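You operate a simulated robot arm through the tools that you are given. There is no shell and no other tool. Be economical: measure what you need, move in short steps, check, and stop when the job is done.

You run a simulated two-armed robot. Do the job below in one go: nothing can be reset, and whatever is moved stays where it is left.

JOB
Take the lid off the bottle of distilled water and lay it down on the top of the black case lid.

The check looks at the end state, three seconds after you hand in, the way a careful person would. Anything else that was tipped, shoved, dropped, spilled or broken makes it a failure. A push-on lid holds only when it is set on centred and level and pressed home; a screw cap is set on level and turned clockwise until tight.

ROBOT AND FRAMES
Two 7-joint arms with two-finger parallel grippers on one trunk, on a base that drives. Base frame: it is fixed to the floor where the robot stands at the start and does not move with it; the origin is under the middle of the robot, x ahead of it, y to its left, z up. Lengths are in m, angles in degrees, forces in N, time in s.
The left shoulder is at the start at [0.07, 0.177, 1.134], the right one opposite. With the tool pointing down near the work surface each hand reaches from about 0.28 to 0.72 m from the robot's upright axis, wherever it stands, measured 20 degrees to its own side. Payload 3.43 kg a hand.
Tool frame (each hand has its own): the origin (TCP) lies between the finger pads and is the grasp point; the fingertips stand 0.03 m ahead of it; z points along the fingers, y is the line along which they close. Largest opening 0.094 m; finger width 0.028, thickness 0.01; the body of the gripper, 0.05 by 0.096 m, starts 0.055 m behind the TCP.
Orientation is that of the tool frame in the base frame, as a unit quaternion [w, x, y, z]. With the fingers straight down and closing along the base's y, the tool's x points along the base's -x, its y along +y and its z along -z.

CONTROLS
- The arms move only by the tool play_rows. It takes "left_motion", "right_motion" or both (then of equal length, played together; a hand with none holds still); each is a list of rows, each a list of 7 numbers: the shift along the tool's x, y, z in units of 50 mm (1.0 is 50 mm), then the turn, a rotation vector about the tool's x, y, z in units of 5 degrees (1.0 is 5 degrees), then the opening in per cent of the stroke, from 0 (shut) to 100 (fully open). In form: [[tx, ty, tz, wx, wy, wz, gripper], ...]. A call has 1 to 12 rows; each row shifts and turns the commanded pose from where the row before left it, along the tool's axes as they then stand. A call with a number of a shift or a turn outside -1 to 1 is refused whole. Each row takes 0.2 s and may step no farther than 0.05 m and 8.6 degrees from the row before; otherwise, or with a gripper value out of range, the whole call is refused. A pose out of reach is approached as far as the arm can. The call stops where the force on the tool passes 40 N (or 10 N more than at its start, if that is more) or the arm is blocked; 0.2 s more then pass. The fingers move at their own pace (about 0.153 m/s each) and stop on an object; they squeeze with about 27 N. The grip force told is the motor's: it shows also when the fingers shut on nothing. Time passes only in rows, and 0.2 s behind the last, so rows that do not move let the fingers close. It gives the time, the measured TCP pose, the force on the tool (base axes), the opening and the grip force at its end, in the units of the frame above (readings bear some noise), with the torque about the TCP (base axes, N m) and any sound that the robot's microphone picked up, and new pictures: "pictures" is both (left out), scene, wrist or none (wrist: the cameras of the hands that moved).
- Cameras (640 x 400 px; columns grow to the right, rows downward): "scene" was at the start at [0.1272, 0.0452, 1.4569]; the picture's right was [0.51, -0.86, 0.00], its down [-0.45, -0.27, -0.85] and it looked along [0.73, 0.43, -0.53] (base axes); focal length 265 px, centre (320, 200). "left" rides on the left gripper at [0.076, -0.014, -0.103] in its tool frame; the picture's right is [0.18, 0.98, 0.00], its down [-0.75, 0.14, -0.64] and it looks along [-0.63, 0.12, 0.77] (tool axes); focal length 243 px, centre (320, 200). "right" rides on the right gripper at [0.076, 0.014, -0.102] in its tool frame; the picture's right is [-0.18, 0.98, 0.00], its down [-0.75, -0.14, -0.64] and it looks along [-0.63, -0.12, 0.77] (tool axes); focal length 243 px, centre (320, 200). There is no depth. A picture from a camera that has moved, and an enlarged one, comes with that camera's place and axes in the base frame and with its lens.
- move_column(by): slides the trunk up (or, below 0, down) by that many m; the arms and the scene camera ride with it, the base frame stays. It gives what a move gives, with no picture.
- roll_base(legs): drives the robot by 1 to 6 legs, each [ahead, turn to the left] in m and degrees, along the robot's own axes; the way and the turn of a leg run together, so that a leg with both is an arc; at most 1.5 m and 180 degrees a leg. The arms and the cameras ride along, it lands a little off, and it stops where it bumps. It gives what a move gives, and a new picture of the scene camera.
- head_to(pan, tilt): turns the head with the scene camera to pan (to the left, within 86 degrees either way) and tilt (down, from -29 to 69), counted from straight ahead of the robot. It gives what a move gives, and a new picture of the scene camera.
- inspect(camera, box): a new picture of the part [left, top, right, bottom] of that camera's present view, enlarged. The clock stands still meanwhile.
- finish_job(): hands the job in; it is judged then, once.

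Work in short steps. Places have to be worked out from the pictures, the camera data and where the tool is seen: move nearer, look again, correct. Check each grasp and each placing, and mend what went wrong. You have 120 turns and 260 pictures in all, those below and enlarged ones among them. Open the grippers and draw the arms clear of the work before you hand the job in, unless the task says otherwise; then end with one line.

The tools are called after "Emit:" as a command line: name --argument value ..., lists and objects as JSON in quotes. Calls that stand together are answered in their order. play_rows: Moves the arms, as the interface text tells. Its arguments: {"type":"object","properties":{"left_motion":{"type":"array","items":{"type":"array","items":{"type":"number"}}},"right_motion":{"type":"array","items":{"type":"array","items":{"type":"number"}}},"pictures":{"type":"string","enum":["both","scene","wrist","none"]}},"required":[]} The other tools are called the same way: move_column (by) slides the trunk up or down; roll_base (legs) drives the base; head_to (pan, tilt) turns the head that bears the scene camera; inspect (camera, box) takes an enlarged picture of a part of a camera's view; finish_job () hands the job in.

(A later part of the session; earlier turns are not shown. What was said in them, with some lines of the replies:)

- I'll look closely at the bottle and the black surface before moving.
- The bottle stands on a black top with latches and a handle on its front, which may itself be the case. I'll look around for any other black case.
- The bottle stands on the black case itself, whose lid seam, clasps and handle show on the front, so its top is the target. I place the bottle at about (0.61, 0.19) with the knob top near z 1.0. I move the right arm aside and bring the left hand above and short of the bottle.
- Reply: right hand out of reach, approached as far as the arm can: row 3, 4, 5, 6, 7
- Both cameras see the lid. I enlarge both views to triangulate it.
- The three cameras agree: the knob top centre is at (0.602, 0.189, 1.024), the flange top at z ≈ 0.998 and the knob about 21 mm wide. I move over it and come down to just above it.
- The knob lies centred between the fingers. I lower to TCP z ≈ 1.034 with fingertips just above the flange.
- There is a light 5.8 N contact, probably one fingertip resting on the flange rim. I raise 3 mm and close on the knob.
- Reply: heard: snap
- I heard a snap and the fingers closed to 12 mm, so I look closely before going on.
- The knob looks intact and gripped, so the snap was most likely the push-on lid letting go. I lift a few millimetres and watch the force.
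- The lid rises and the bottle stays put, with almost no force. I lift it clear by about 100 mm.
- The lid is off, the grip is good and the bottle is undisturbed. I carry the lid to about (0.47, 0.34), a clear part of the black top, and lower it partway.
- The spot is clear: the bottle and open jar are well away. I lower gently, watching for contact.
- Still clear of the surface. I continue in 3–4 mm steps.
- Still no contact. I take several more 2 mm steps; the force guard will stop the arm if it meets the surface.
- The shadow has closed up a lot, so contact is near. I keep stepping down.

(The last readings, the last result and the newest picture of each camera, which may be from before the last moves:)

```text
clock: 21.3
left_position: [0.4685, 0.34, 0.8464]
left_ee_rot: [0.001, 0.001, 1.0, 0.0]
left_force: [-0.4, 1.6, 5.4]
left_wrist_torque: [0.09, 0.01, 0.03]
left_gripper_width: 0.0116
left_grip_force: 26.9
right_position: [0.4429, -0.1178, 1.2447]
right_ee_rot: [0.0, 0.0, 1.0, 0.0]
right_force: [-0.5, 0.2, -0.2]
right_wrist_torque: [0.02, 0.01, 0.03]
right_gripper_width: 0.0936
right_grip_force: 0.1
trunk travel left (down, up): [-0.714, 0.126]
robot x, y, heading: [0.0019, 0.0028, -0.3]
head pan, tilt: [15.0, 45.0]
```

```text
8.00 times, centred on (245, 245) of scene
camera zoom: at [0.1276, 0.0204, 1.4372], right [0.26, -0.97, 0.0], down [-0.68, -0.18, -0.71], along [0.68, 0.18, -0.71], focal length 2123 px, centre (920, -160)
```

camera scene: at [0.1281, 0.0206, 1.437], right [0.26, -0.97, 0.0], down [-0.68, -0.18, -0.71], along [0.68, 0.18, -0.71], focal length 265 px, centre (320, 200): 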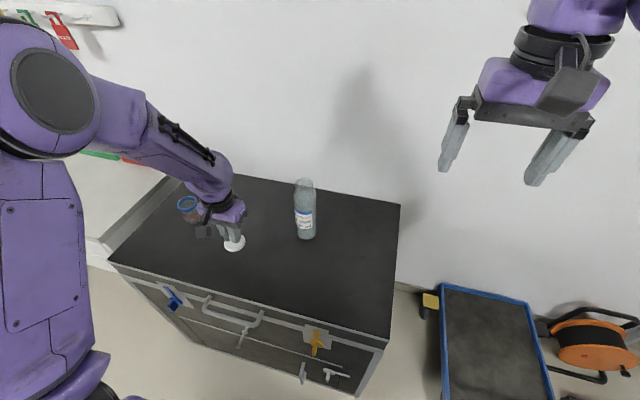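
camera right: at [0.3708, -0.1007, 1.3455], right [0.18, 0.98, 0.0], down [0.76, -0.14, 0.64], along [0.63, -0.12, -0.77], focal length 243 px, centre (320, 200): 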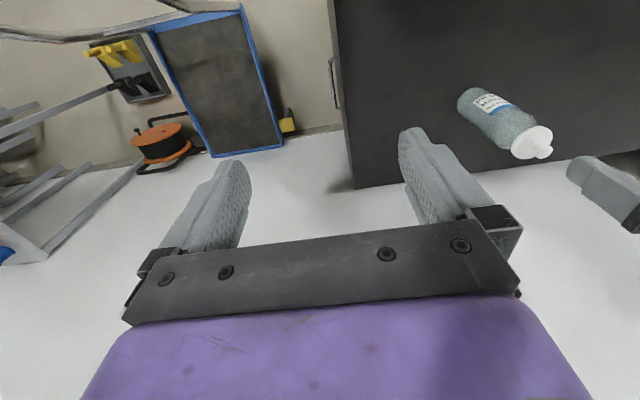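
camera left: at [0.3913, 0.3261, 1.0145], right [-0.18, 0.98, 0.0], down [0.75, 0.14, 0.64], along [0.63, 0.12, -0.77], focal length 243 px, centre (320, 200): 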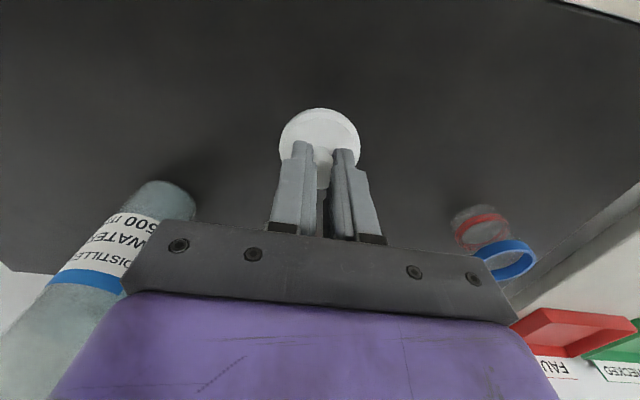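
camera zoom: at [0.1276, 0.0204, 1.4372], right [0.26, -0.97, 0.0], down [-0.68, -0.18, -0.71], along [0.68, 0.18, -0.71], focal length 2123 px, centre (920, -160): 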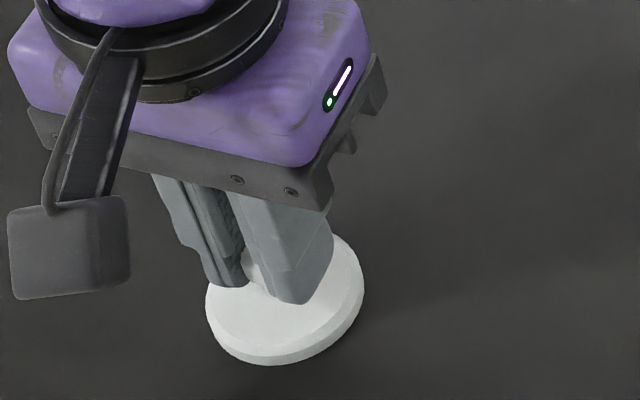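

Contact is now 5.4 N and the lid rests on the surface. I open the fingers to about 45 mm and then draw straight up.

Emit:
play_rows --left_motion '[[0, 0, 0, 0, 0, 0, 20], [0, 0, 0, 0, 0, 0, 35], [0, 0, 0, 0, 0, 0, 48], [0, 0, 0, 0, 0, 0, 48]]' --pictures "wrist"

Emit:
inspect --camera "scene" --box '[215, 220, 275, 270]'

```text
clock: 22.3
left_position: [0.4676, 0.3411, 0.8459]
left_ee_rot: [0.0, -0.001, 1.0, 0.001]
left_force: [0.4, -0.1, -0.2]
left_wrist_torque: [-0.03, -0.01, 0.02]
left_gripper_width: 0.045
left_grip_force: 0.1
right_position: [0.4422, -0.1178, 1.2444]
right_ee_rot: [0.0, 0.0, 1.0, 0.0]
right_force: [0.4, 0.0, 0.0]
right_wrist_torque: [0.0, 0.0, -0.02]
right_gripper_width: 0.094
right_grip_force: 0.0
trunk travel left (down, up): [-0.714, 0.126]
robot x, y, heading: [0.0021, 0.0015, -0.1]
head pan, tilt: [15.0, 45.0]
camera left: at [0.392, 0.3254, 0.9478], right [-0.18, 0.98, 0.0], down [0.75, 0.14, 0.64], along [0.63, 0.12, -0.77], focal length 243 px, centre (320, 200)
```

left: 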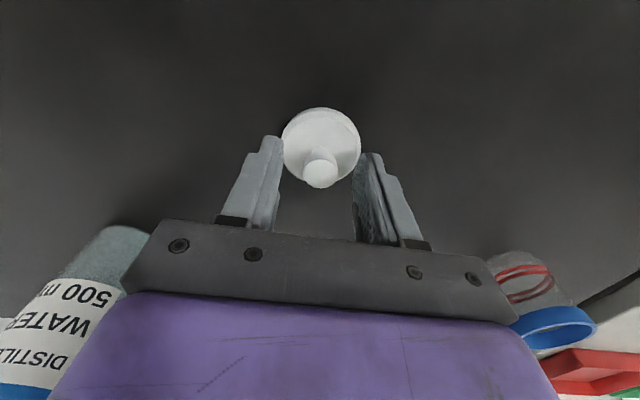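

```text
8.00 times, centred on (245, 245) of scene
camera zoom: at [0.1284, 0.0206, 1.437], right [0.26, -0.97, 0.0], down [-0.68, -0.18, -0.71], along [0.68, 0.18, -0.71], focal length 2123 px, centre (920, -160)
```

zoom: 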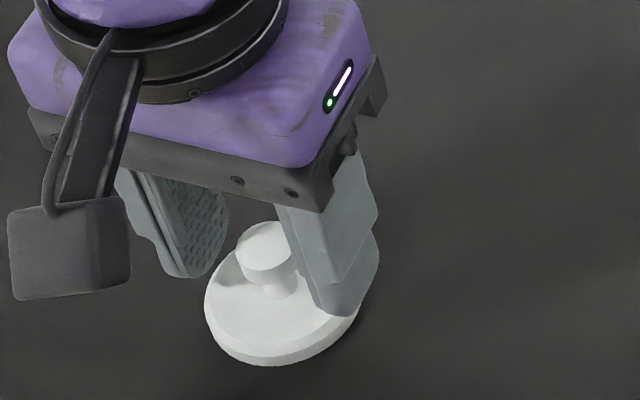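

The lid stands freely on the surface and the fingers are clear of the knob. I rise straight up, then open fully.

Emit:
play_rows --left_motion '[[0, 0, -0.2, 0, 0, 0, 48], [0, 0, -0.5, 0, 0, 0, 48], [0, 0, -0.8, 0, 0, 0, 48], [0, 0, -0.9, 0, 0, 0, 100], [0, 0, -0.9, 0, 0, 0, 100], [0, 0, -0.9, 0, 0, 0, 100], [0, 0, -0.9, 0, 0, 0, 100], [0, 0, -0.9, 0, 0, 0, 100], [0.5, 0.6, 0, 0, 0, 0, 100], [0.5, 0.6, 0, 0, 0, 0, 100], [0, 0, 0, 0, 0, 0, 100]]'

Emit:
inspect --camera "scene" --box '[160, 160, 340, 280]'

```text
clock: 24.7
left_position: [0.4171, 0.4012, 1.1458]
left_ee_rot: [0.0, 0.0, 1.0, 0.001]
left_force: [0.6, -1.1, -0.9]
left_wrist_torque: [0.02, 0.03, 0.0]
left_gripper_width: 0.094
left_grip_force: 0.1
right_position: [0.4429, -0.1176, 1.2435]
right_ee_rot: [0.0, 0.0, 1.0, 0.001]
right_force: [0.6, 1.1, -0.5]
right_wrist_torque: [0.04, 0.01, 0.0]
right_gripper_width: 0.0939
right_grip_force: 0.1
trunk travel left (down, up): [-0.714, 0.126]
robot x, y, heading: [0.004, -0.0011, -0.0]
head pan, tilt: [15.0, 45.0]
camera scene: at [0.129, 0.0193, 1.437], right [0.26, -0.97, 0.0], down [-0.68, -0.18, -0.71], along [0.68, 0.18, -0.71], focal length 265 px, centre (320, 200)
camera left: at [0.3412, 0.3855, 1.2479], right [-0.18, 0.98, 0.0], down [0.75, 0.14, 0.64], along [0.63, 0.12, -0.77], focal length 243 px, centre (320, 200)
```

scene: 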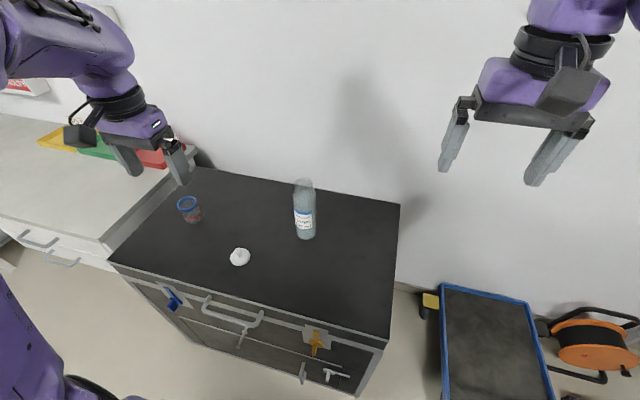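
left: 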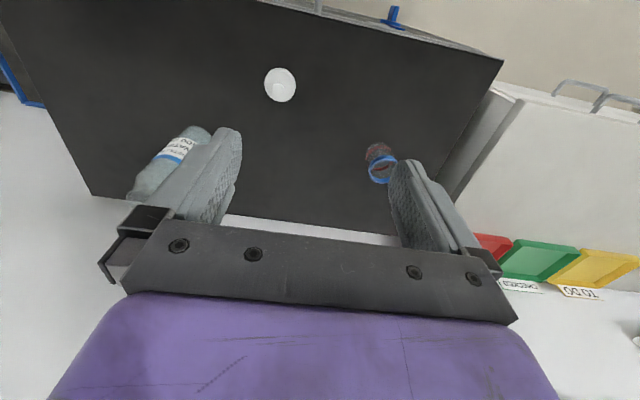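

```text
3.33 times, centred on (250, 220) of scene
camera zoom: at [0.129, 0.0193, 1.437], right [0.26, -0.97, 0.0], down [-0.68, -0.18, -0.71], along [0.68, 0.18, -0.71], focal length 884 px, centre (553, 133)
```

zoom: 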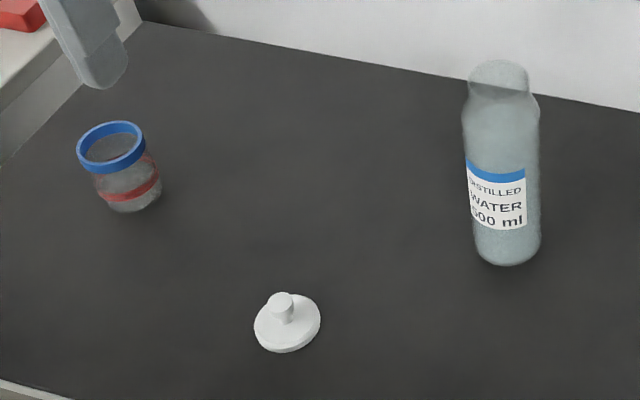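

The lid lies steady on the black case top, the bottle and jar have not moved, and both arms are clear with open grippers. I hand in.

Emit:
finish_job

```text
The job is handed in.
```

The lid is off the distilled water bottle and lying flange down on top of the black case lid. The bottle and the jar are where they were.
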